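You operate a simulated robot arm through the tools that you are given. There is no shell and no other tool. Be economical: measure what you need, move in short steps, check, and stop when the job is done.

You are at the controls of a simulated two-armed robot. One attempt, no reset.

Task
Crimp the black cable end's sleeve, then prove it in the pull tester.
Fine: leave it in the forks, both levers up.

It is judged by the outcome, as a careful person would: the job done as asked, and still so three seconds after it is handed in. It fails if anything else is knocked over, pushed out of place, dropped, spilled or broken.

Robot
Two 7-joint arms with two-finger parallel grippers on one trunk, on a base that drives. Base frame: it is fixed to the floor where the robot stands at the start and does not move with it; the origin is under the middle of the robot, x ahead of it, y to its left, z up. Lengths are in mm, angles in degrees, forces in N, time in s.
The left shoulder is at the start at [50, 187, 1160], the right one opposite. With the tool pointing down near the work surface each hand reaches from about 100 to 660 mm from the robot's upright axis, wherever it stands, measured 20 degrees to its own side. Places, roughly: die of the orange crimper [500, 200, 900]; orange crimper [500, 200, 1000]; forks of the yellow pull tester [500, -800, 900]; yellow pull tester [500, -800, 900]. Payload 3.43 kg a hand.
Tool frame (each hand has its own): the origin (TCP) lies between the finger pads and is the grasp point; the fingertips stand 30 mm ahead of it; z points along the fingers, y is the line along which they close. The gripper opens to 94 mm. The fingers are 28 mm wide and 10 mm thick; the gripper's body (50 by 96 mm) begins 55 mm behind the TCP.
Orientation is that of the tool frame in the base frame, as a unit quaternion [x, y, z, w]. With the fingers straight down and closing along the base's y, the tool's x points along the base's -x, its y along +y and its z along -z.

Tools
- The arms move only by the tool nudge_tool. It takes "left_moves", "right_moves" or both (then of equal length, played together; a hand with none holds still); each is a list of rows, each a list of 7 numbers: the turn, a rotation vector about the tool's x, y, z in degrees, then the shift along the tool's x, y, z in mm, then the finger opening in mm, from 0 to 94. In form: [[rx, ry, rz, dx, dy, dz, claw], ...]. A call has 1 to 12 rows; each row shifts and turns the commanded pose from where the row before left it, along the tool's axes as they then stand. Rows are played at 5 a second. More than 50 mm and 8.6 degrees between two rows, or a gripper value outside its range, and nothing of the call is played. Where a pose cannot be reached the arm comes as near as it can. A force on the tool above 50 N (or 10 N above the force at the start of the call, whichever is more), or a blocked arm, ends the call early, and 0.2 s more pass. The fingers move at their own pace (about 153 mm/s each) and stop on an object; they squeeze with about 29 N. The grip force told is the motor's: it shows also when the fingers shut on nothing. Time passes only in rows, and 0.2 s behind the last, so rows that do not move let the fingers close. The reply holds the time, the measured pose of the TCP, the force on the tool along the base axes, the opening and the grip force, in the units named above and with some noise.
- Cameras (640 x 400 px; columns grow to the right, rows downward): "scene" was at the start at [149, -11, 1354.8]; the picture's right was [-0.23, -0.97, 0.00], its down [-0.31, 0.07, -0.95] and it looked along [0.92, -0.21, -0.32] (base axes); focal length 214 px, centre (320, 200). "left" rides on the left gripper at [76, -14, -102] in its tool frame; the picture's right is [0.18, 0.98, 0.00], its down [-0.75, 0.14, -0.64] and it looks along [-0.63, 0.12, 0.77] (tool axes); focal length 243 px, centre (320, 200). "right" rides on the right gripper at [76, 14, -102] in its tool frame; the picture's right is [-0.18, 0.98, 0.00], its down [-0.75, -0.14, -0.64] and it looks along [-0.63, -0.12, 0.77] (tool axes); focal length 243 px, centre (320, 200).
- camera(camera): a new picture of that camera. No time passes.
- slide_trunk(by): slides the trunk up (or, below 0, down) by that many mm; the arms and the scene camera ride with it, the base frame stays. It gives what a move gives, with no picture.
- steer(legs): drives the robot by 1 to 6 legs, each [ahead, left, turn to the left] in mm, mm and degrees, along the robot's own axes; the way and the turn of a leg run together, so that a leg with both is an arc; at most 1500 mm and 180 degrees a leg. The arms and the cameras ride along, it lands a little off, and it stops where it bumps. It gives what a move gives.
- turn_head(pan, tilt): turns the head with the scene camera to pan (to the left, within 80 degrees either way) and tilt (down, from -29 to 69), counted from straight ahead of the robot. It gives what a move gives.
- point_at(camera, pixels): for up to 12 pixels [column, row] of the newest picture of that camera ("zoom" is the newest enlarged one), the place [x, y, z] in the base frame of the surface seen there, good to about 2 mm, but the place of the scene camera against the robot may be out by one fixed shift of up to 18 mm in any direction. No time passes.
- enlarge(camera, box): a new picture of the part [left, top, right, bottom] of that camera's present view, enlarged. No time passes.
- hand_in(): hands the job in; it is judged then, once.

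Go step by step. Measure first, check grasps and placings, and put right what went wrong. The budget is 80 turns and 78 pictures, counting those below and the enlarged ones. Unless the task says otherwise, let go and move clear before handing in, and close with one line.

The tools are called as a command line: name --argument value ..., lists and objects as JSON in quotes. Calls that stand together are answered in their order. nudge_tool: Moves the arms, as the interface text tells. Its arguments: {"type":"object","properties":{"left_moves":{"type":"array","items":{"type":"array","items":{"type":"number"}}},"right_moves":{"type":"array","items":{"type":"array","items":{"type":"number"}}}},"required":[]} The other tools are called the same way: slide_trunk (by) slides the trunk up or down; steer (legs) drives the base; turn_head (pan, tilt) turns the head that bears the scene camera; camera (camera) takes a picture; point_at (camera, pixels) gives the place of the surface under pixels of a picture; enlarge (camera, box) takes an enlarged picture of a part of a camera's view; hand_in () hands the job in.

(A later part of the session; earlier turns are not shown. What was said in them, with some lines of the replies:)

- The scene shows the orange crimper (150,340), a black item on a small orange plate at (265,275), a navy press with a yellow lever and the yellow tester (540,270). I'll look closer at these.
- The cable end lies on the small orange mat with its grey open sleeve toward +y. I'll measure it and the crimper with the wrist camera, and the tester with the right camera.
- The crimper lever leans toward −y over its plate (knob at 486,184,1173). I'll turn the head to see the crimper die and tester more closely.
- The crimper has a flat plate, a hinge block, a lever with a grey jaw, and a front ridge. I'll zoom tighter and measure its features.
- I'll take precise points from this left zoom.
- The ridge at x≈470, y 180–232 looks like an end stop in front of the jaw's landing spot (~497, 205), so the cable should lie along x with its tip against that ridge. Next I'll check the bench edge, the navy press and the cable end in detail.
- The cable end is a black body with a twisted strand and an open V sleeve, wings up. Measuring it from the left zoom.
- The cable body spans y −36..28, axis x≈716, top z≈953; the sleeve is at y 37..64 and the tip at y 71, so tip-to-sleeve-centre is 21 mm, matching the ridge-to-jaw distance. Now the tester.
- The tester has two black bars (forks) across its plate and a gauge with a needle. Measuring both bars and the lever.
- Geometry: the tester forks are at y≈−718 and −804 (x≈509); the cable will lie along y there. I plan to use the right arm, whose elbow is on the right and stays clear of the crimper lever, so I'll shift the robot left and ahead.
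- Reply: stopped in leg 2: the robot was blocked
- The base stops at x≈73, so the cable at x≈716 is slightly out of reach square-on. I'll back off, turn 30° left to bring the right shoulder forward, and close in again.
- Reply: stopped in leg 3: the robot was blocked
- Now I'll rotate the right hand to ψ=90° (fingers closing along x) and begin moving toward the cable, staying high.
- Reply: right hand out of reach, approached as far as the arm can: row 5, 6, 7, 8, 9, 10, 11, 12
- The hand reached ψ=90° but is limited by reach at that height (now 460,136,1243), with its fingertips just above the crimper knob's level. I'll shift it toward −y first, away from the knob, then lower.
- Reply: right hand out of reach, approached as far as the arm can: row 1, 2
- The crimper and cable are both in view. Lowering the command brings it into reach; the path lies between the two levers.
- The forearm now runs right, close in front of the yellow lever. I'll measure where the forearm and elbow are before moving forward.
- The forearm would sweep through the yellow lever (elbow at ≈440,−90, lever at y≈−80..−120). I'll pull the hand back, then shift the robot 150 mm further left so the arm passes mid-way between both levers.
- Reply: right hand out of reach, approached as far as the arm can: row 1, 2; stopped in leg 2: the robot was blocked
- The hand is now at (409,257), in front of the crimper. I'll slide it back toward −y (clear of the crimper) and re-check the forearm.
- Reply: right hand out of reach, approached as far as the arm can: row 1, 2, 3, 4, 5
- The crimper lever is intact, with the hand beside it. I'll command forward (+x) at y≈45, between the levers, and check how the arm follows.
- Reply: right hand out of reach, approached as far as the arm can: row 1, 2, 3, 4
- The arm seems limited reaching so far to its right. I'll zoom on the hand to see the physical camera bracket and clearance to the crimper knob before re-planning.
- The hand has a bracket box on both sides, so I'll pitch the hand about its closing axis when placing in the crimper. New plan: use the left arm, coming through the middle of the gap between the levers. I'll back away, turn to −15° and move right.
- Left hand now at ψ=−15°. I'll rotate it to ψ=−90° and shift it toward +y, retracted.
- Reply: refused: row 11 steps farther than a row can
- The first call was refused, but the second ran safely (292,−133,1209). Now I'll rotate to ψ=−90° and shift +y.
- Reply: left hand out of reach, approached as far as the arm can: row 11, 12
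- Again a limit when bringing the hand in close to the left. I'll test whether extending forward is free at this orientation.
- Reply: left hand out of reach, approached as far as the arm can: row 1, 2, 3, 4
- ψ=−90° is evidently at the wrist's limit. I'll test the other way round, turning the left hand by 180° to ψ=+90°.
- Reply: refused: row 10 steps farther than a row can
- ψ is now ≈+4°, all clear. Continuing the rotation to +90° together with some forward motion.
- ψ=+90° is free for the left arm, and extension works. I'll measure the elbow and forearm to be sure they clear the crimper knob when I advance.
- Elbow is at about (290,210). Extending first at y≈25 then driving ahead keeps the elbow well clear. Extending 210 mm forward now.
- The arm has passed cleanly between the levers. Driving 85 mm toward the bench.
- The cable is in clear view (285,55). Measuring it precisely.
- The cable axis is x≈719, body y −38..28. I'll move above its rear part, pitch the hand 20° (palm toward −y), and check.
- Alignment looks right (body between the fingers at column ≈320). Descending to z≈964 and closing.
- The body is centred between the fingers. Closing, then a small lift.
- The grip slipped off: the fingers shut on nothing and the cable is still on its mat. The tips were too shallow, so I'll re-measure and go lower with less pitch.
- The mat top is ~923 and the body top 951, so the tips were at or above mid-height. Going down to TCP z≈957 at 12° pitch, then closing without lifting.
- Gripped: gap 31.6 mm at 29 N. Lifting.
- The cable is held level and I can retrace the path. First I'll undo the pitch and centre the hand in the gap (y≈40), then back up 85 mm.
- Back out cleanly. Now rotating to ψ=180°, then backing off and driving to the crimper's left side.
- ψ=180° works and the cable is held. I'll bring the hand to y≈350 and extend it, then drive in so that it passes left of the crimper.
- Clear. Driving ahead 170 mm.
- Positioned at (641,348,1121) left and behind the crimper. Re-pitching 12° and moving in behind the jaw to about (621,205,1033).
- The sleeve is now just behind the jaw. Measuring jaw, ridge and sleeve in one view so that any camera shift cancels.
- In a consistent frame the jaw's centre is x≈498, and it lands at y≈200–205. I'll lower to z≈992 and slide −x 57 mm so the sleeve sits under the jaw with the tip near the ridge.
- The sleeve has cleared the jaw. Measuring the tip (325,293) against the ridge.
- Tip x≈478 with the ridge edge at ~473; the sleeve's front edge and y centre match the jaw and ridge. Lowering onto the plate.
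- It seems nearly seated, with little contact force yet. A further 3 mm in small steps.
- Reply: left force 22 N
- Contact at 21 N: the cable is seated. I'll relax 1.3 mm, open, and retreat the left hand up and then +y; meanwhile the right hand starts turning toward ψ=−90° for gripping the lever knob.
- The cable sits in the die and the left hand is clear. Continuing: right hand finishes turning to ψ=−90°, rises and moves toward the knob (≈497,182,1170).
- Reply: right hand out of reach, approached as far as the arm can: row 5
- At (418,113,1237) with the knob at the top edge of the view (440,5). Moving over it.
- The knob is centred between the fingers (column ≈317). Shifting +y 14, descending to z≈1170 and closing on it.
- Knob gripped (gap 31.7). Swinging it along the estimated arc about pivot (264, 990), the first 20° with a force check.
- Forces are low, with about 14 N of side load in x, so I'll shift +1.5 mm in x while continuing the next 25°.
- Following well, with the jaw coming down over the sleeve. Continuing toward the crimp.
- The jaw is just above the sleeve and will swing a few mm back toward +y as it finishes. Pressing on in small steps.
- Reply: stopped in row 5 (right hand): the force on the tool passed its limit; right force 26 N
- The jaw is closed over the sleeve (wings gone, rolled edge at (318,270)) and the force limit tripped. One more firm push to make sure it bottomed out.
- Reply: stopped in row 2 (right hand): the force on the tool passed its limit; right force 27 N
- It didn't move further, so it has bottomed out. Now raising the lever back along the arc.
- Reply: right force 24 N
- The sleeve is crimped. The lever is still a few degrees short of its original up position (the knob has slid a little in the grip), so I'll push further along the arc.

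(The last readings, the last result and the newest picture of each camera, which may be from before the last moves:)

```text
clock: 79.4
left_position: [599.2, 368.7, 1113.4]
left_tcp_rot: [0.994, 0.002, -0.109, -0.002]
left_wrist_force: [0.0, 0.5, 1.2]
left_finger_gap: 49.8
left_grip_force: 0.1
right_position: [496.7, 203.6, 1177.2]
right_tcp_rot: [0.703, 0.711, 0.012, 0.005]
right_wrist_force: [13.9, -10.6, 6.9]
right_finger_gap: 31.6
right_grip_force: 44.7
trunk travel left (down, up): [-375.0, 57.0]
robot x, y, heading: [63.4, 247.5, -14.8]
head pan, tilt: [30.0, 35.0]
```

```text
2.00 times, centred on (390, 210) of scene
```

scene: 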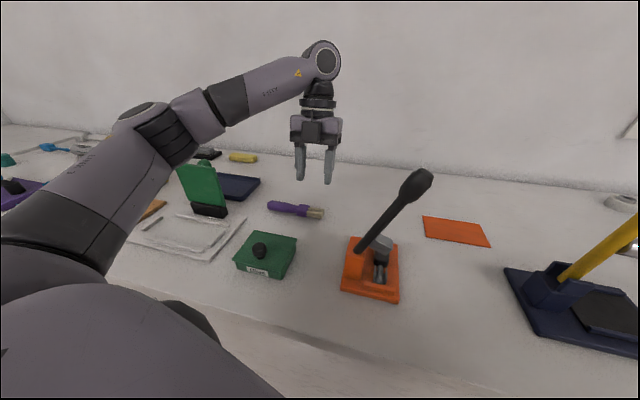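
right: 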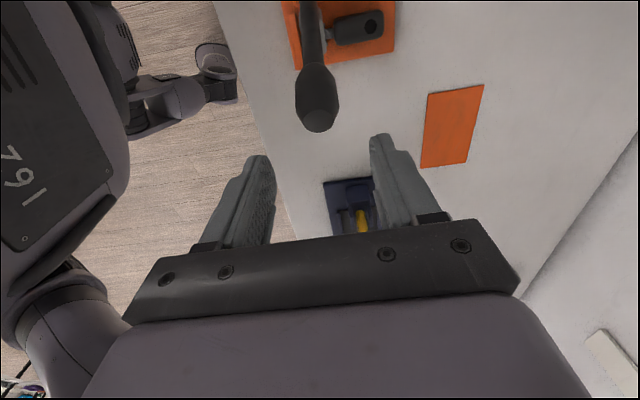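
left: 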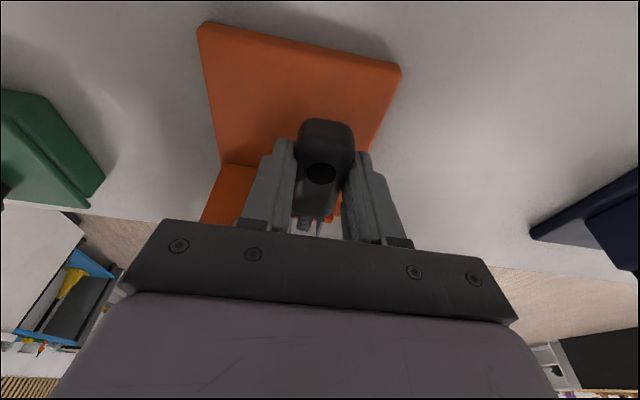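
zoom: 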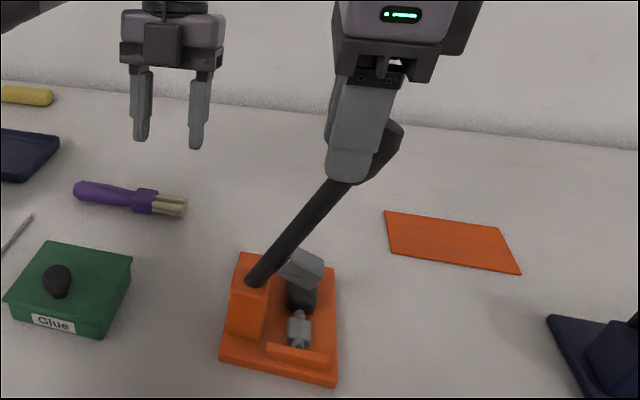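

The lever is back at its original angle. I'll open and lift the right hand away, then bring the left hand back above the cable.

nudge_tool --right_moves '[[0, 0, 0, 0, 0, 0, 60], [0, 0, 0, 0, 0, 0, 60], [0, 0, 0, 0, 0, -35, 60], [0, 0, 0, 0, 0, -40, 60], [0, 0, 0, -40, 0, 0, 60], [0, 0, 0, -40, -20, 0, 60], [0, 0, 0, -35, -35, 0, 60], [0, 0, 0, -35, -35, 0, 60], [0, 0, 0, -25, -35, 0, 60], [0, 0, 0, -25, -35, 0, 60], [0, 0, 0, -20, -30, 0, 60]]'

camera --camera "scene"

enlarge --camera "scene" --box '[340, 215, 420, 310]'

point_at --camera "zoom" --pixels '[[318, 290], [312, 260], [330, 262], [320, 205], [325, 175], [310, 330], [323, 240]]'

```text
clock: 81.8
left_position: [597.4, 370.1, 1113.7]
left_tcp_rot: [0.994, 0.001, -0.107, -0.002]
left_wrist_force: [-0.2, 0.6, 0.9]
left_finger_gap: 49.9
left_grip_force: 0.0
right_position: [304.4, -15.4, 1248.5]
right_tcp_rot: [0.702, 0.712, 0.013, 0.003]
right_wrist_force: [-0.4, 0.3, 0.3]
right_finger_gap: 59.9
right_grip_force: 0.0
trunk travel left (down, up): [-375.0, 57.0]
robot x, y, heading: [65.0, 242.9, -15.0]
head pan, tilt: [30.0, 35.0]
```

```text
17 pictures are left
```

scene: 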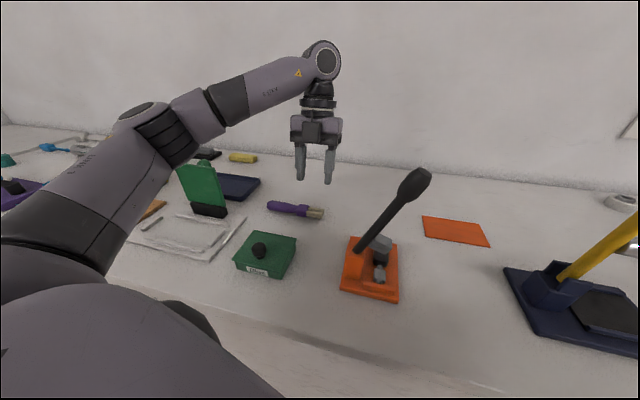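

```text
4.21 times, centred on (380, 262) of scene
```

zoom: 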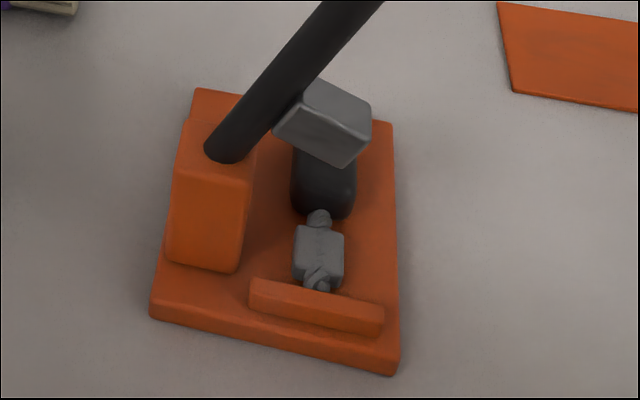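

```text
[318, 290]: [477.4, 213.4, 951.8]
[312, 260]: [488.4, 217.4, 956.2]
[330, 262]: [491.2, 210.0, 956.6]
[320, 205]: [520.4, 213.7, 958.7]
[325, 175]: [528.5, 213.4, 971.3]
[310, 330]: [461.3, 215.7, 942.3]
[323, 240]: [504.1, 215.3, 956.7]
```

The sleeve is neatly crimped and the lever stays up. Now the left hand retraces its path to re-grip the cable body.

nudge_tool --left_moves '[[0, 0, 0, 0, 45, 0, 50], [0, 0, 0, 0, 45, 0, 50], [0, 0, 0, 0, 45, 0, 50], [0, 0, 0, 0, 30, 0, 50], [0, 0, 0, 0, 0, 45, 50], [0, 0, 0, 0, 0, 45, 50], [0, 0, 0, 0, 0, 40, 50], [0, 0, 0, 0, 0, 19.5, 50], [0, 0, 0, 0, 0, 0, 50], [0, 0, 0, 0, 0, 0, 10], [0, 0, 0, 0, 0, 0, 10], [0, 0, 0, 0, 0, 0, 10]]'

```text
clock: 84.4
left_position: [567.9, 207.7, 968.7]
left_tcp_rot: [0.994, 0.001, -0.108, -0.003]
left_wrist_force: [-0.8, -1.8, 3.6]
left_finger_gap: 35.7
left_grip_force: 29.4
right_position: [304.5, -14.4, 1248.2]
right_tcp_rot: [0.703, 0.711, 0.012, 0.005]
right_wrist_force: [-0.1, 0.3, -0.5]
right_finger_gap: 60.0
right_grip_force: 0.1
trunk travel left (down, up): [-375.0, 57.0]
robot x, y, heading: [63.1, 243.1, -15.0]
head pan, tilt: [30.0, 35.0]
```

Gripped, but the gap is 35.7 mm rather than 31.6, so the cable may be skewed. Checking with the left camera.

camera --camera "left"

```text
15 pictures are left
```

left: 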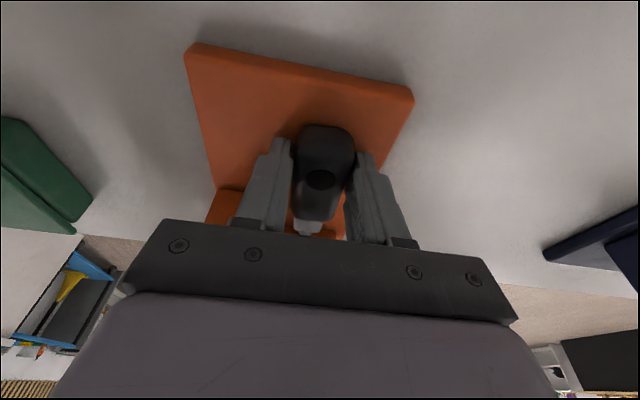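

Slight skew in the grip. I'll lift a little; free of the plate, the pads should square it up.

nudge_tool --left_moves '[[0, 0, 0, -2, 0, -9.8, 10], [0, 0, 0, -4.2, 0, -19.5, 10], [0, 0, 0, 0, 0, 0, 10], [0, 0, 0, 0, 0, 0, 10]]'

enlarge --camera "scene" --box '[330, 160, 430, 310]'

```text
clock: 85.4
left_position: [569.3, 207.1, 997.1]
left_tcp_rot: [0.994, 0.002, -0.108, -0.002]
left_wrist_force: [1.3, -0.1, -1.8]
left_finger_gap: 35.4
left_grip_force: 29.2
right_position: [305.0, -15.8, 1246.8]
right_tcp_rot: [0.701, 0.713, 0.012, 0.004]
right_wrist_force: [0.3, -0.2, 0.3]
right_finger_gap: 60.0
right_grip_force: 0.1
trunk travel left (down, up): [-375.0, 57.0]
robot x, y, heading: [65.3, 245.5, -14.9]
head pan, tilt: [30.0, 35.0]
```

```text
2.67 times, centred on (380, 235) of scene
```

zoom: 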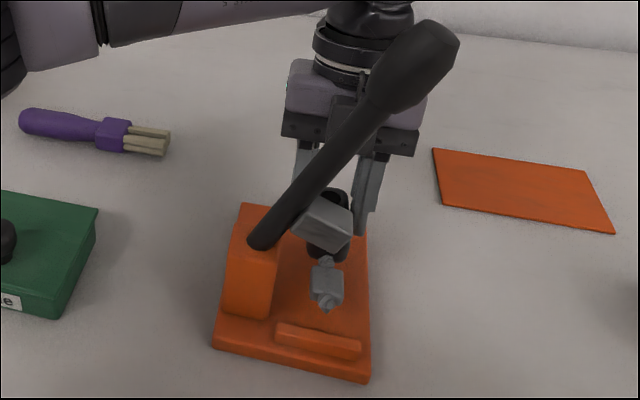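

Held and level; the sleeve is visibly crimped. Retreating by the same route: +x, then up and +y, then drive back.

nudge_tool --left_moves '[[0, 0, 0, 18, 0, -3.8, 10], [0, 0, 0, 18, 0, -3.8, 10], [0, 0, 0, 17, 0, -3.8, 10], [0, 0, 0, 0.3, -36, -22.5, 10], [0, 0, 0, 0.3, -36, -22.5, 10], [0, 0, 0, 0.3, -36, -22.5, 10], [0, 0, 0, 0.3, -36, -22.5, 10]]'

steer --legs '[[-163, -44, 0]]'

```text
clock: 87.0
left_position: [639.0, 350.0, 1083.6]
left_tcp_rot: [0.994, 0.001, -0.108, -0.002]
left_wrist_force: [0.1, -0.3, -1.6]
left_finger_gap: 35.6
left_grip_force: 28.7
right_position: [304.7, -15.0, 1247.7]
right_tcp_rot: [0.703, 0.711, 0.012, 0.004]
right_wrist_force: [0.1, -0.4, 0.5]
right_finger_gap: 60.1
right_grip_force: 0.2
trunk travel left (down, up): [-375.0, 57.0]
robot x, y, heading: [62.7, 246.9, -14.8]
head pan, tilt: [30.0, 35.0]
```

```text
clock: 88.5
left_position: [471.9, 348.2, 1083.2]
left_tcp_rot: [0.994, 0.002, -0.107, -0.002]
left_wrist_force: [0.2, -0.3, -1.2]
left_finger_gap: 35.3
left_grip_force: 28.9
right_position: [137.5, -17.9, 1247.1]
right_tcp_rot: [0.703, 0.711, 0.012, 0.005]
right_wrist_force: [-0.7, 0.3, 0.8]
right_finger_gap: 60.1
right_grip_force: 0.1
trunk travel left (down, up): [-375.0, 57.0]
robot x, y, heading: [-104.2, 241.8, -15.0]
head pan, tilt: [30.0, 35.0]
```

Out clear. Retracting the hand and driving to the pull tester.

nudge_tool --left_moves '[[0, 0, 0, -44, 0, 9.4, 10], [0, 0, 0, -44, 0, 9.4, 10], [0, 0, 0, -44, 0, 9.4, 10]]'

steer --legs '[[360, -1345, 0]]'

camera --camera "scene"

```text
clock: 89.3
left_position: [337.5, 346.9, 1082.9]
left_tcp_rot: [0.994, 0.001, -0.109, -0.003]
left_wrist_force: [0.0, -0.5, -0.8]
left_finger_gap: 35.2
left_grip_force: 29.4
right_position: [137.8, -16.0, 1246.8]
right_tcp_rot: [0.703, 0.711, 0.012, 0.004]
right_wrist_force: [-0.3, -0.7, 0.2]
right_finger_gap: 59.9
right_grip_force: 0.1
trunk travel left (down, up): [-375.0, 57.0]
robot x, y, heading: [-103.4, 240.3, -15.2]
head pan, tilt: [30.0, 35.0]
```

```text
clock: 96.2
left_position: [314.1, -1042.0, 1082.8]
left_tcp_rot: [0.994, -0.016, -0.108, -0.004]
left_wrist_force: [0.8, -0.3, -0.6]
left_finger_gap: 31.4
left_grip_force: 28.9
right_position: [103.2, -1398.6, 1247.0]
right_tcp_rot: [0.714, 0.7, 0.012, 0.004]
right_wrist_force: [1.0, -0.2, -0.2]
right_finger_gap: 60.2
right_grip_force: 0.1
trunk travel left (down, up): [-375.0, 57.0]
robot x, y, heading: [-130.3, -1132.1, -16.8]
head pan, tilt: [30.0, 35.0]
```

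```text
13 pictures are left
```

scene: 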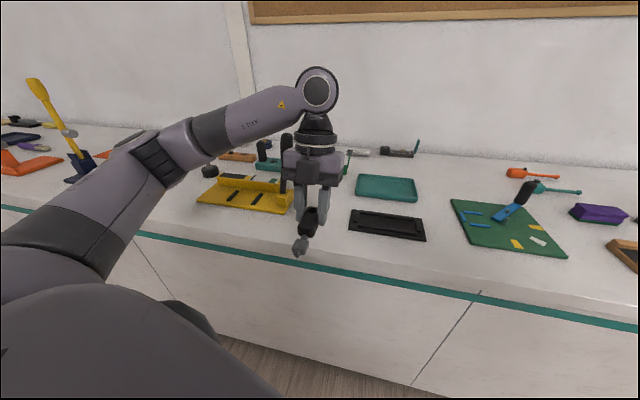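

The gap is back to 31.4 mm, so the cable has squared up in the grip. Moving the hand in front of the tester and continuing the turn toward ψ=270° (sleeve toward −y, palm leaning away from the tester lever).

nudge_tool --left_moves '[[0, 0, 0, 0, -46, 0, 10], [0, 0, 0, 0, -46, 0, 10], [0, 0, 0, 0, -46, 0, 10], [0, 0, 0, 0, -46, 0, 10], [0, 0, 0, 0, -46, 0, 10], [0, 0, 0, 0, -46, 0, 10], [0, 6, 0, 0, 0, 0, 10], [0, 6, 0, 0, 0, 0, 10], [0, 0, -8.5, 0, 0, 0, 10], [0, 0, -8.5, 0, 0, 0, 10], [0, 0, -8.5, 0, 0, 0, 10], [0, 0, -8.5, 0, 0, 0, 10]]'

nudge_tool --left_moves '[[0, 0, -8.5, 0, 0, 0, 10], [0, 0, -8.5, 0, 0, 0, 10], [0, 0, -8.5, 0, 0, 0, 10], [0, 0, -8.5, 0, 0, 0, 10], [0, 0, -8.5, 0, 0, 0, 10], [0, 0, -8.5, 0, 0, 0, 10]]'

```text
clock: 98.8
left_position: [323.7, -766.9, 1084.3]
left_tcp_rot: [0.961, 0.278, -0.003, -0.003]
left_wrist_force: [-0.1, -0.9, -1.3]
left_finger_gap: 31.6
left_grip_force: 29.3
right_position: [102.9, -1399.1, 1247.1]
right_tcp_rot: [0.714, 0.701, 0.011, 0.004]
right_wrist_force: [-0.5, 0.4, 0.4]
right_finger_gap: 60.0
right_grip_force: 0.0
trunk travel left (down, up): [-375.0, 57.0]
robot x, y, heading: [-130.8, -1137.9, -16.8]
head pan, tilt: [30.0, 35.0]
```

```text
clock: 100.2
left_position: [323.7, -766.0, 1085.7]
left_tcp_rot: [0.747, 0.664, -0.001, -0.004]
left_wrist_force: [0.2, 0.1, -1.3]
left_finger_gap: 31.3
left_grip_force: 28.9
right_position: [102.5, -1398.5, 1247.7]
right_tcp_rot: [0.714, 0.7, 0.012, 0.004]
right_wrist_force: [0.7, 0.0, 1.2]
right_finger_gap: 59.8
right_grip_force: 0.0
trunk travel left (down, up): [-375.0, 57.0]
robot x, y, heading: [-129.1, -1131.9, -16.9]
head pan, tilt: [30.0, 35.0]
```

ψ=263° reached freely, so sleeve-toward-lever placement works. Finishing the turn, driving 100 mm in, then pitching and moving over the forks.

steer --legs '[[96, 29, 0]]'

nudge_tool --left_moves '[[0, 0, -6.7, 0, 0, 0, 10], [0, -6, 0, 0, 0, 0, 10], [0, -6, 0, 0, 0, 0, 10], [0, 0, 0, 38, 0, 8.1, 10]]'

```text
clock: 101.3
left_position: [421.4, -766.0, 1085.2]
left_tcp_rot: [0.748, 0.664, -0.002, -0.005]
left_wrist_force: [0.7, -0.6, -1.1]
left_finger_gap: 31.5
left_grip_force: 29.2
right_position: [201.5, -1398.2, 1246.5]
right_tcp_rot: [0.715, 0.699, 0.012, 0.005]
right_wrist_force: [0.4, 0.9, -0.2]
right_finger_gap: 59.7
right_grip_force: 0.1
trunk travel left (down, up): [-375.0, 57.0]
robot x, y, heading: [-30.5, -1128.8, -16.9]
head pan, tilt: [30.0, 35.0]
```

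```text
clock: 102.3
left_position: [421.0, -730.2, 1070.2]
left_tcp_rot: [0.704, 0.703, -0.074, 0.071]
left_wrist_force: [0.1, -0.6, -1.2]
left_finger_gap: 31.3
left_grip_force: 28.5
right_position: [200.9, -1399.2, 1247.6]
right_tcp_rot: [0.715, 0.699, 0.011, 0.005]
right_wrist_force: [0.2, -0.4, -0.6]
right_finger_gap: 59.9
right_grip_force: 0.0
trunk travel left (down, up): [-375.0, 57.0]
robot x, y, heading: [-26.5, -1132.2, -16.9]
head pan, tilt: [30.0, 35.0]
```

Over the bench at (421,−730,1070). Moving +x 88 and down to z≈1000 above the forks, then checking.

nudge_tool --left_moves '[[0, 0, 0, 0, 44, 0, 10], [0, 0, 0, 0, 44, 0, 10], [0, 0, 0, 8.7, 0, 34, 10], [0, 0, 0, 8.7, 0, 34, 10]]'

camera --camera "scene"

```text
clock: 103.3
left_position: [507.3, -728.3, 997.4]
left_tcp_rot: [0.704, 0.703, -0.074, 0.069]
left_wrist_force: [0.7, -0.4, -0.1]
left_finger_gap: 31.1
left_grip_force: 29.4
right_position: [200.1, -1397.8, 1246.5]
right_tcp_rot: [0.715, 0.699, 0.011, 0.004]
right_wrist_force: [-0.5, -0.8, -0.2]
right_finger_gap: 60.0
right_grip_force: 0.0
trunk travel left (down, up): [-375.0, 57.0]
robot x, y, heading: [-30.8, -1128.4, -16.8]
head pan, tilt: [30.0, 35.0]
```

```text
12 pictures are left
```

scene: 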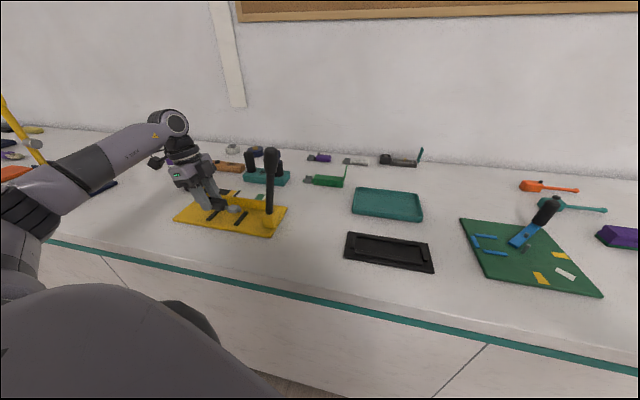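

enlarge --camera "scene" --box '[170, 140, 300, 240]'

point_at --camera "scene" --pixels '[[242, 208], [236, 211], [231, 209], [216, 214], [240, 220], [212, 216], [205, 196], [271, 165], [269, 200]]'

```text
4.00 times, centred on (235, 190) of scene
```

zoom: 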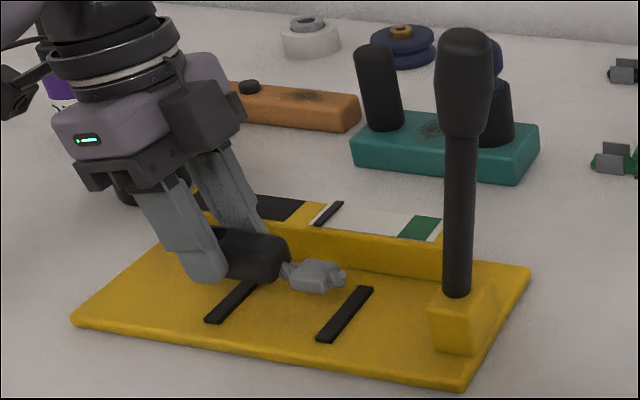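

```text
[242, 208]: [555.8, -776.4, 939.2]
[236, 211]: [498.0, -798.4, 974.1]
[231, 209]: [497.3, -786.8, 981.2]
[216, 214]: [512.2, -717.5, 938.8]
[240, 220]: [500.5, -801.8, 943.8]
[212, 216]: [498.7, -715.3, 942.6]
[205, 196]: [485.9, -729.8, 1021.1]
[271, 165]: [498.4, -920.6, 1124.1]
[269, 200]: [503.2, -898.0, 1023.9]
```

The cable hovers over both forks. Measuring the sleeve and tip in the same frame as the bars.

point_at --camera "zoom" --pixels '[[315, 272], [342, 274], [298, 270], [335, 268], [275, 250], [345, 312], [235, 300], [370, 290], [320, 338], [210, 318], [465, 80], [455, 280]]'

```text
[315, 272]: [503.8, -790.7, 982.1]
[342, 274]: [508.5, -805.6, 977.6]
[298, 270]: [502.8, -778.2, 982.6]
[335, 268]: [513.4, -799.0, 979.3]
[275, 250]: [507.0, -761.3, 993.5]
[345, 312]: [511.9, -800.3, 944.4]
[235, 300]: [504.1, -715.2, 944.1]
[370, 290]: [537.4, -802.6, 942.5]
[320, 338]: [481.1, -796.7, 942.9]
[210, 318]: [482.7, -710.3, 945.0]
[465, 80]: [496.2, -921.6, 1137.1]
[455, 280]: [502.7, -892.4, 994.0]
```

In this frame the bars' midpoint is y≈−757 and the cable's is ≈−755; I'll shift −4 mm, lower, and feel for contact.

nudge_tool --left_moves '[[0, 0, 0, 0.4, 1, 11.2, 10], [0, 0, 0, 0.3, 0, 11.1, 10], [0, 0, 0, 0.3, 0, 1.5, 10], [0, 0, 0, 0, 0, 0, 10]]'

nudge_tool --left_moves '[[0, 0, 0, 0.3, 0, 1.5, 10], [0, 0, 0, 0.3, 0, 1.2, 10], [0, 0, 0, 0, 0, 0, 10]]'

```text
clock: 104.3
left_position: [509.1, -730.8, 974.3]
left_tcp_rot: [0.705, 0.702, -0.074, 0.07]
left_wrist_force: [-0.5, -0.5, -1.2]
left_finger_gap: 31.5
left_grip_force: 28.6
right_position: [200.3, -1397.2, 1248.5]
right_tcp_rot: [0.714, 0.7, 0.011, 0.004]
right_wrist_force: [0.8, 0.2, -0.7]
right_finger_gap: 59.8
right_grip_force: 0.0
trunk travel left (down, up): [-375.0, 57.0]
robot x, y, heading: [-29.7, -1128.8, -16.8]
head pan, tilt: [30.0, 35.0]
```

```text
clock: 105.1
left_position: [510.3, -732.9, 974.1]
left_tcp_rot: [0.704, 0.703, -0.073, 0.07]
left_wrist_force: [-0.8, 0.9, 2.7]
left_finger_gap: 31.3
left_grip_force: 29.1
right_position: [199.3, -1398.6, 1247.2]
right_tcp_rot: [0.714, 0.7, 0.013, 0.005]
right_wrist_force: [-0.2, 0.3, 0.6]
right_finger_gap: 60.0
right_grip_force: 0.1
trunk travel left (down, up): [-375.0, 57.0]
robot x, y, heading: [-34.2, -1129.9, -17.1]
head pan, tilt: [30.0, 35.0]
```

First hint of contact (+2.7 N). One more small step.

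nudge_tool --left_moves '[[0, 0, 0, 0.2, 0, 1.0, 10], [0, 0, 0, 0, 0, 0, 10]]'

enlarge --camera "scene" --box '[190, 170, 290, 240]'

```text
clock: 105.7
left_position: [509.8, -731.5, 971.3]
left_tcp_rot: [0.704, 0.703, -0.073, 0.071]
left_wrist_force: [-0.9, 0.9, 9.7]
left_finger_gap: 31.4
left_grip_force: 28.9
right_position: [199.0, -1399.4, 1247.8]
right_tcp_rot: [0.715, 0.699, 0.012, 0.005]
right_wrist_force: [-1.1, 0.5, 1.0]
right_finger_gap: 59.8
right_grip_force: 0.0
trunk travel left (down, up): [-375.0, 57.0]
robot x, y, heading: [-32.8, -1127.9, -16.8]
head pan, tilt: [30.0, 35.0]
```

```text
5.71 times, centred on (240, 205) of scene
```

zoom: 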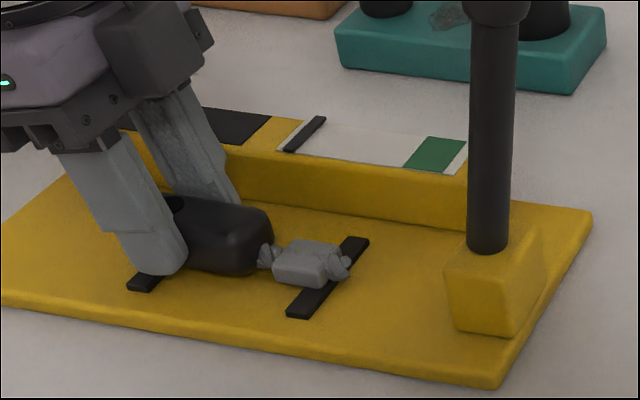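

Seated across both forks (sleeve on the right bar, body on the left; ~10 N). Releasing and retreating upward, then unpitching above z≈1200 to look at the lever.

nudge_tool --left_moves '[[0, 0, 0, -0.2, 0, -0.8, 10], [0, 0, 0, 0, 0, 0, 50], [0, 0, 0, 0, 0, 0, 50], [0, 0, 0, 0, 0, -20, 50], [0, 0, 0, 0, 0, -40, 50], [0, 0, 0, 0, 0, -45, 50], [0, 0, 0, 0, 0, -45, 50], [0, 6, 0, 0, 0, 0, 60], [0, 6, 0, 0, 0, 0, 60], [0, 0, 0, 0, 0, -45, 60], [0, 0, 0, 0, 0, -40, 60]]'

camera --camera "left"

```text
clock: 108.1
left_position: [510.4, -702.8, 1204.6]
left_tcp_rot: [0.708, 0.707, -0.001, -0.004]
left_wrist_force: [0.5, -0.3, -0.9]
left_finger_gap: 59.9
left_grip_force: 0.1
right_position: [198.5, -1398.3, 1246.6]
right_tcp_rot: [0.714, 0.7, 0.013, 0.003]
right_wrist_force: [-0.4, 0.1, 0.1]
right_finger_gap: 60.1
right_grip_force: 0.1
trunk travel left (down, up): [-375.0, 57.0]
robot x, y, heading: [-30.1, -1129.7, -17.0]
head pan, tilt: [30.0, 35.0]
```

```text
9 pictures are left
```

left: 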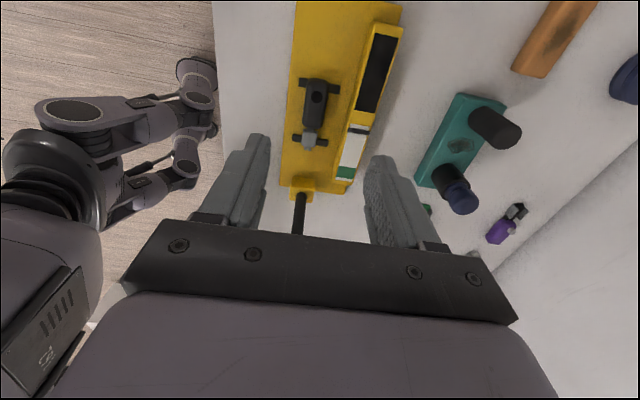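

The cable lies squarely across both fork bars (306–318, 85–140). Measuring the visible lever shaft.

point_at --camera "left" --pixels '[[300, 198], [299, 210], [298, 225], [298, 231], [303, 185], [311, 140], [317, 85], [315, 110]]'

```text
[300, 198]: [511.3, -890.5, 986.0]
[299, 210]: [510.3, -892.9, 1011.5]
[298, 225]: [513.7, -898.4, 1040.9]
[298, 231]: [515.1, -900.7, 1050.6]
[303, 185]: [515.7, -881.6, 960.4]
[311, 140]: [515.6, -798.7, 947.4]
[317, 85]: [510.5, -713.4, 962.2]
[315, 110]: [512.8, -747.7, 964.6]
```

Lever axis leans 9° toward −y; knob centre ≈(512,−919,1130). Moving over it.

nudge_tool --left_moves '[[0, 0, 0, -44, 0, 0, 60], [0, 0, 0, -43, 0.5, 0, 60], [0, 0, 0, -43, 0.5, 0, 60], [0, 0, 0, -43, 0.5, 0, 60], [0, 0, 0, -43, 0, 0, 60]]'

camera --camera "left"

```text
clock: 109.3
left_position: [512.3, -918.2, 1201.7]
left_tcp_rot: [0.708, 0.706, -0.001, -0.005]
left_wrist_force: [-0.7, 0.4, -0.8]
left_finger_gap: 60.1
left_grip_force: 0.1
right_position: [200.1, -1399.8, 1247.5]
right_tcp_rot: [0.714, 0.7, 0.012, 0.004]
right_wrist_force: [0.5, -0.1, 0.0]
right_finger_gap: 59.8
right_grip_force: 0.1
trunk travel left (down, up): [-375.0, 57.0]
robot x, y, heading: [-27.1, -1132.4, -16.8]
head pan, tilt: [30.0, 35.0]
```

```text
8 pictures are left
```

left: 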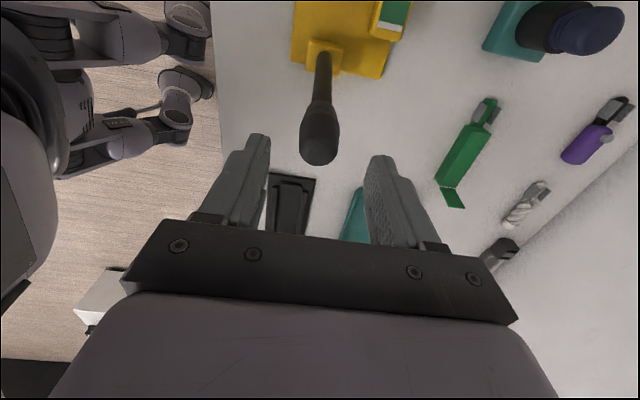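

The knob (320,135) is centred between the fingers. Checking its location.

point_at --camera "left" --pixels '[[320, 115], [320, 130], [320, 150], [320, 160], [302, 130], [336, 135]]'

```text
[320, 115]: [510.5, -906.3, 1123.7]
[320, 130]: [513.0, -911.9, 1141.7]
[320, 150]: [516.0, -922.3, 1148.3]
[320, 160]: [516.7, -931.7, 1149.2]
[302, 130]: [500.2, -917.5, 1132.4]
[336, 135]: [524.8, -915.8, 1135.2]
```

Descending 72 mm, closing on the knob, then testing two 5° steps toward −y.

nudge_tool --left_moves '[[0, 0, 0, -2, 0, 36, 60], [0, 0, 0, 0, 0, 36, 60], [0, 0, 0, 0, 0, 0, 20], [0, 0, 0, 0, 0, 0, 20], [0, 0, 0, 0, 0, 0, 20], [0, 0, 0, -15.1, 0, 3.1, 20], [0, 0, 0, -14.8, 0, 4.3, 20]]'

```text
clock: 110.9
left_position: [512.2, -947.2, 1121.0]
left_tcp_rot: [0.708, 0.706, -0.001, -0.004]
left_wrist_force: [3.5, 8.1, 2.3]
left_finger_gap: 32.3
left_grip_force: 45.1
right_position: [201.7, -1397.6, 1247.2]
right_tcp_rot: [0.714, 0.7, 0.011, 0.004]
right_wrist_force: [-0.7, -0.6, 0.3]
right_finger_gap: 60.1
right_grip_force: 0.1
trunk travel left (down, up): [-375.0, 57.0]
robot x, y, heading: [-32.8, -1133.0, -17.0]
head pan, tilt: [30.0, 35.0]
```

The lever swings toward −y with a light 8 N resistance. Continuing the pull.

nudge_tool --left_moves '[[0, 0, 0, -14.4, 0, 5.7, 20], [0, 0, 0, -13.8, 0, 6.9, 20], [0, 0, 0, -13.2, 0, 8.1, 20], [0, 0, 0, -12.4, 0, 9.1, 20], [0, 0, 0, -11.6, 0, 10.3, 20], [0, 0, 0, 0, 0, 0, 20]]'

enlarge --camera "scene" --box '[170, 130, 350, 250]'

```text
clock: 112.3
left_position: [511.4, -1013.8, 1081.0]
left_tcp_rot: [0.707, 0.707, -0.002, -0.003]
left_wrist_force: [11.6, 10.6, 2.1]
left_finger_gap: 32.0
left_grip_force: 45.4
right_position: [201.6, -1397.0, 1247.4]
right_tcp_rot: [0.715, 0.699, 0.012, 0.004]
right_wrist_force: [0.1, -0.3, 0.2]
right_finger_gap: 60.2
right_grip_force: 0.1
trunk travel left (down, up): [-375.0, 57.0]
robot x, y, heading: [-29.2, -1130.9, -16.9]
head pan, tilt: [30.0, 35.0]
```

```text
3.33 times, centred on (260, 190) of scene
5 turns are left
```

zoom: 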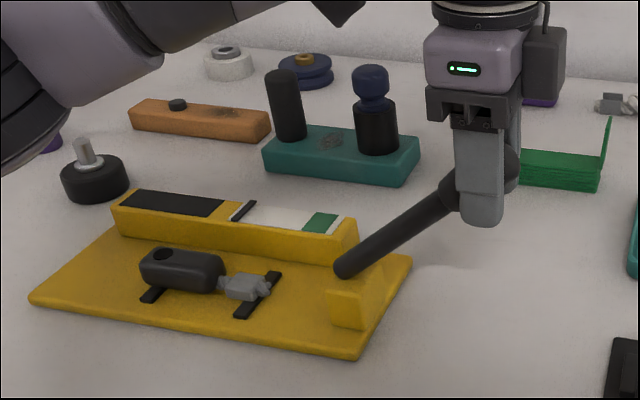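

Needle hasn't moved yet and only 5 turns remain. Pulling the lever all the way to its stop now.

nudge_tool --left_moves '[[0, 0, 0, -10.6, 0, 11.2, 20], [0, 0, 0, -9.6, 0, 12.1, 20], [0, 0, 0, -8.5, 0, 12.8, 20], [0, 0, 0, -7.4, 0, 13.6, 20], [0, 0, 0, -6.1, 0, 14.2, 20], [0, 0, 0, -4.9, 0, 14.6, 20], [0, 0, 0, -3, 0, 12, 20], [0, 0, 0, 0, 0, 0, 20]]'

enlarge --camera "scene" --box '[170, 130, 350, 250]'

```text
clock: 114.1
left_position: [512.5, -1062.4, 991.7]
left_tcp_rot: [0.707, 0.707, 0.0, -0.003]
left_wrist_force: [13.5, 11.4, 6.8]
left_finger_gap: 30.1
left_grip_force: 45.3
right_position: [201.4, -1398.6, 1246.2]
right_tcp_rot: [0.714, 0.7, 0.012, 0.004]
right_wrist_force: [0.1, 0.3, 0.5]
right_finger_gap: 60.0
right_grip_force: 0.1
trunk travel left (down, up): [-375.0, 57.0]
robot x, y, heading: [-32.8, -1130.1, -16.8]
head pan, tilt: [30.0, 35.0]
```

```text
3.33 times, centred on (260, 190) of scene
4 turns are left
```

zoom: 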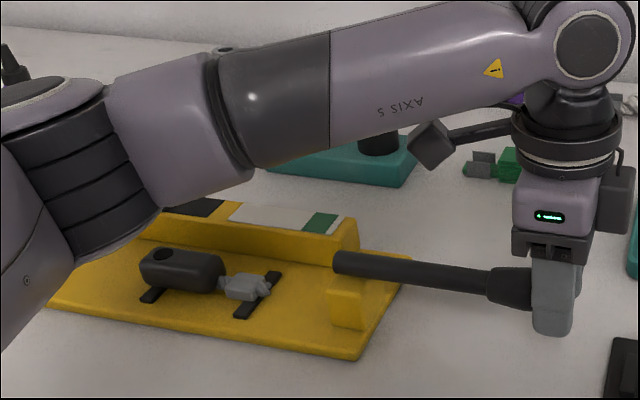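

The lever is almost down with no hard stop yet, and the needle has left its rest mark. Pushing the last bit to the end of travel.

nudge_tool --left_moves '[[0, 0, 0, -1, 0, 8, 20], [0, 0, 0, -0.5, 0, 8, 20], [0, 0, 0, 0, 0, 8, 20], [0, 0, 0, 0, 0, 0, 20], [0, 0, 0, 0, 0, 0, 20]]'

enlarge --camera "scene" --box '[200, 175, 290, 235]'

```text
clock: 114.7
left_position: [512.1, -1063.1, 990.2]
left_tcp_rot: [0.707, 0.708, 0.003, 0.004]
left_wrist_force: [-8.5, 6.0, 18.3]
left_finger_gap: 30.4
left_grip_force: 45.0
right_position: [198.5, -1397.3, 1247.8]
right_tcp_rot: [0.714, 0.7, 0.012, 0.005]
right_wrist_force: [0.2, -0.8, -0.7]
right_finger_gap: 59.6
right_grip_force: 0.1
trunk travel left (down, up): [-375.0, 57.0]
robot x, y, heading: [-33.7, -1127.2, -16.9]
head pan, tilt: [30.0, 35.0]
stopped in row 2 (left hand): the force on the tool passed its limit (the readings are from after the stop); the commanded pose is now the measured one
```

```text
6.67 times, centred on (245, 205) of scene
3 turns are left
```

zoom: 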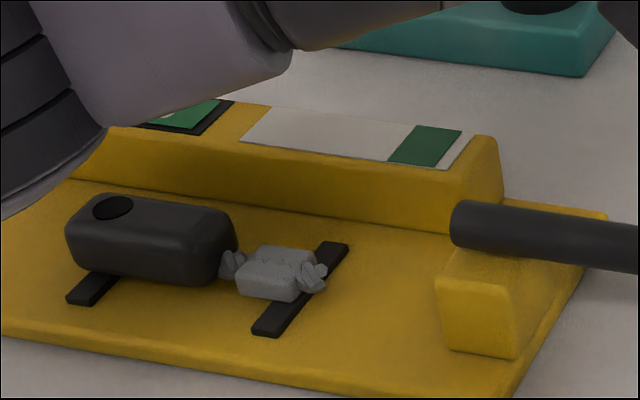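

Hard stop reached and the tester's display has turned green — pull test passed. Raising the lever back along the arc.

nudge_tool --left_moves '[[0, 0, 0, 0.5, 0, -12, 20], [0, 0, 0, 4.9, 0, -14.6, 20], [0, 0, 0, 6.1, 0, -14.2, 20], [0, 0, 0, 7.4, 0, -13.6, 20], [0, 0, 0, 8.5, 0, -12.8, 20], [0, 0, 0, 9.6, 0, -12.1, 20], [0, 0, 0, 10.6, 0, -11.2, 20], [0, 0, 0, 11.6, 0, -10.3, 20], [0, 0, 0, 12.4, 0, -9.1, 20], [0, 0, 0, 13.2, 0, -8.1, 20], [0, 0, 0, 13.8, 0, -6.9, 20]]'

nudge_tool --left_moves '[[0, 0, 0, 14.4, 0, -5.7, 20], [0, 0, 0, 14.8, 0, -4.3, 20], [0, 0, 0, 15.1, 0, -3.1, 20], [0, 0, 0, 5, 0, -0.5, 20], [0, 0, 0, 4, 0, -0.3, 20], [0, 0, 0, 0, 0, 0, 20]]'

enlarge --camera "scene" --box '[170, 130, 320, 240]'

point_at --camera "zoom" --pixels '[[405, 280], [408, 250], [410, 220], [412, 190], [415, 160]]'

```text
clock: 117.1
left_position: [511.8, -964.0, 1111.4]
left_tcp_rot: [0.706, 0.708, 0.004, 0.003]
left_wrist_force: [-1.7, -6.5, 10.2]
left_finger_gap: 33.2
left_grip_force: 45.0
right_position: [199.5, -1398.8, 1247.1]
right_tcp_rot: [0.714, 0.7, 0.013, 0.005]
right_wrist_force: [-0.8, 0.3, -0.2]
right_finger_gap: 60.0
right_grip_force: 0.0
trunk travel left (down, up): [-375.0, 57.0]
robot x, y, heading: [-31.4, -1132.1, -16.8]
head pan, tilt: [30.0, 35.0]
```

```text
clock: 118.5
left_position: [512.8, -914.1, 1124.7]
left_tcp_rot: [0.707, 0.707, 0.003, 0.004]
left_wrist_force: [1.9, -10.8, 11.0]
left_finger_gap: 32.1
left_grip_force: 45.1
right_position: [199.9, -1400.4, 1246.9]
right_tcp_rot: [0.714, 0.7, 0.013, 0.006]
right_wrist_force: [-0.3, 0.3, -0.8]
right_finger_gap: 59.8
right_grip_force: 0.0
trunk travel left (down, up): [-375.0, 57.0]
robot x, y, heading: [-31.2, -1130.4, -17.0]
head pan, tilt: [30.0, 35.0]
```

```text
3.64 times, centred on (245, 185) of scene
```

zoom: 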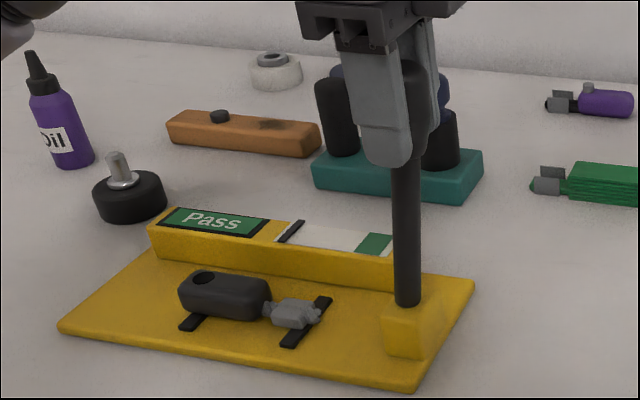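

```text
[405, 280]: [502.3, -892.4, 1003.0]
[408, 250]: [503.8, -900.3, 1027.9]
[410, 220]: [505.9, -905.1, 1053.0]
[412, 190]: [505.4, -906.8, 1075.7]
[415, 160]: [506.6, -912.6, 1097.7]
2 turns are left
```

The display reads "Pass", and the lever is back at its original ~11.5° lean. A final 3 mm nudge, then releasing and moving clear.

nudge_tool --left_moves '[[0, 0, 0, 3, 0, 0, 20], [0, 0, 0, 0, 0, 0, 60], [0, 0, 0, 0, 0, 0, 60], [0, 0, 0, 0, 0, -35, 60], [0, 0, 0, 0, 0, -40, 60], [0, 0, 0, 0, -35, -5, 60], [0, 0, 0, 0, -40, 0, 60], [0, 0, 0, 0, -40, 0, 60]]'

enlarge --camera "scene" --box '[170, 130, 320, 240]'

```text
clock: 120.3
left_position: [396.5, -908.9, 1203.2]
left_tcp_rot: [0.707, 0.707, 0.003, 0.004]
left_wrist_force: [-0.3, -0.1, 0.1]
left_finger_gap: 60.0
left_grip_force: 0.1
right_position: [200.7, -1397.8, 1247.5]
right_tcp_rot: [0.714, 0.7, 0.012, 0.005]
right_wrist_force: [-0.1, 0.9, -0.2]
right_finger_gap: 59.8
right_grip_force: 0.1
trunk travel left (down, up): [-375.0, 57.0]
robot x, y, heading: [-34.2, -1131.0, -17.1]
head pan, tilt: [30.0, 35.0]
```

```text
3.64 times, centred on (245, 185) of scene
1 turns are left
```

zoom: 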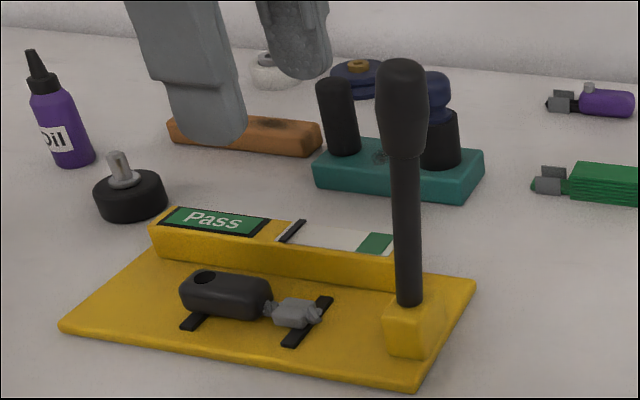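

The last picture shows the crimped cable lying across both forks, the tester reading "Pass", its lever up and the hand clear; the crimper's lever was left up too. Handing in: the sleeve is crimped and proved in the pull tester.

hand_in

```text
The job is handed in.
```

The black cable end's sleeve is crimped and passed the pull test. It's in the tester's forks with the display reading "Pass", and both levers are up.
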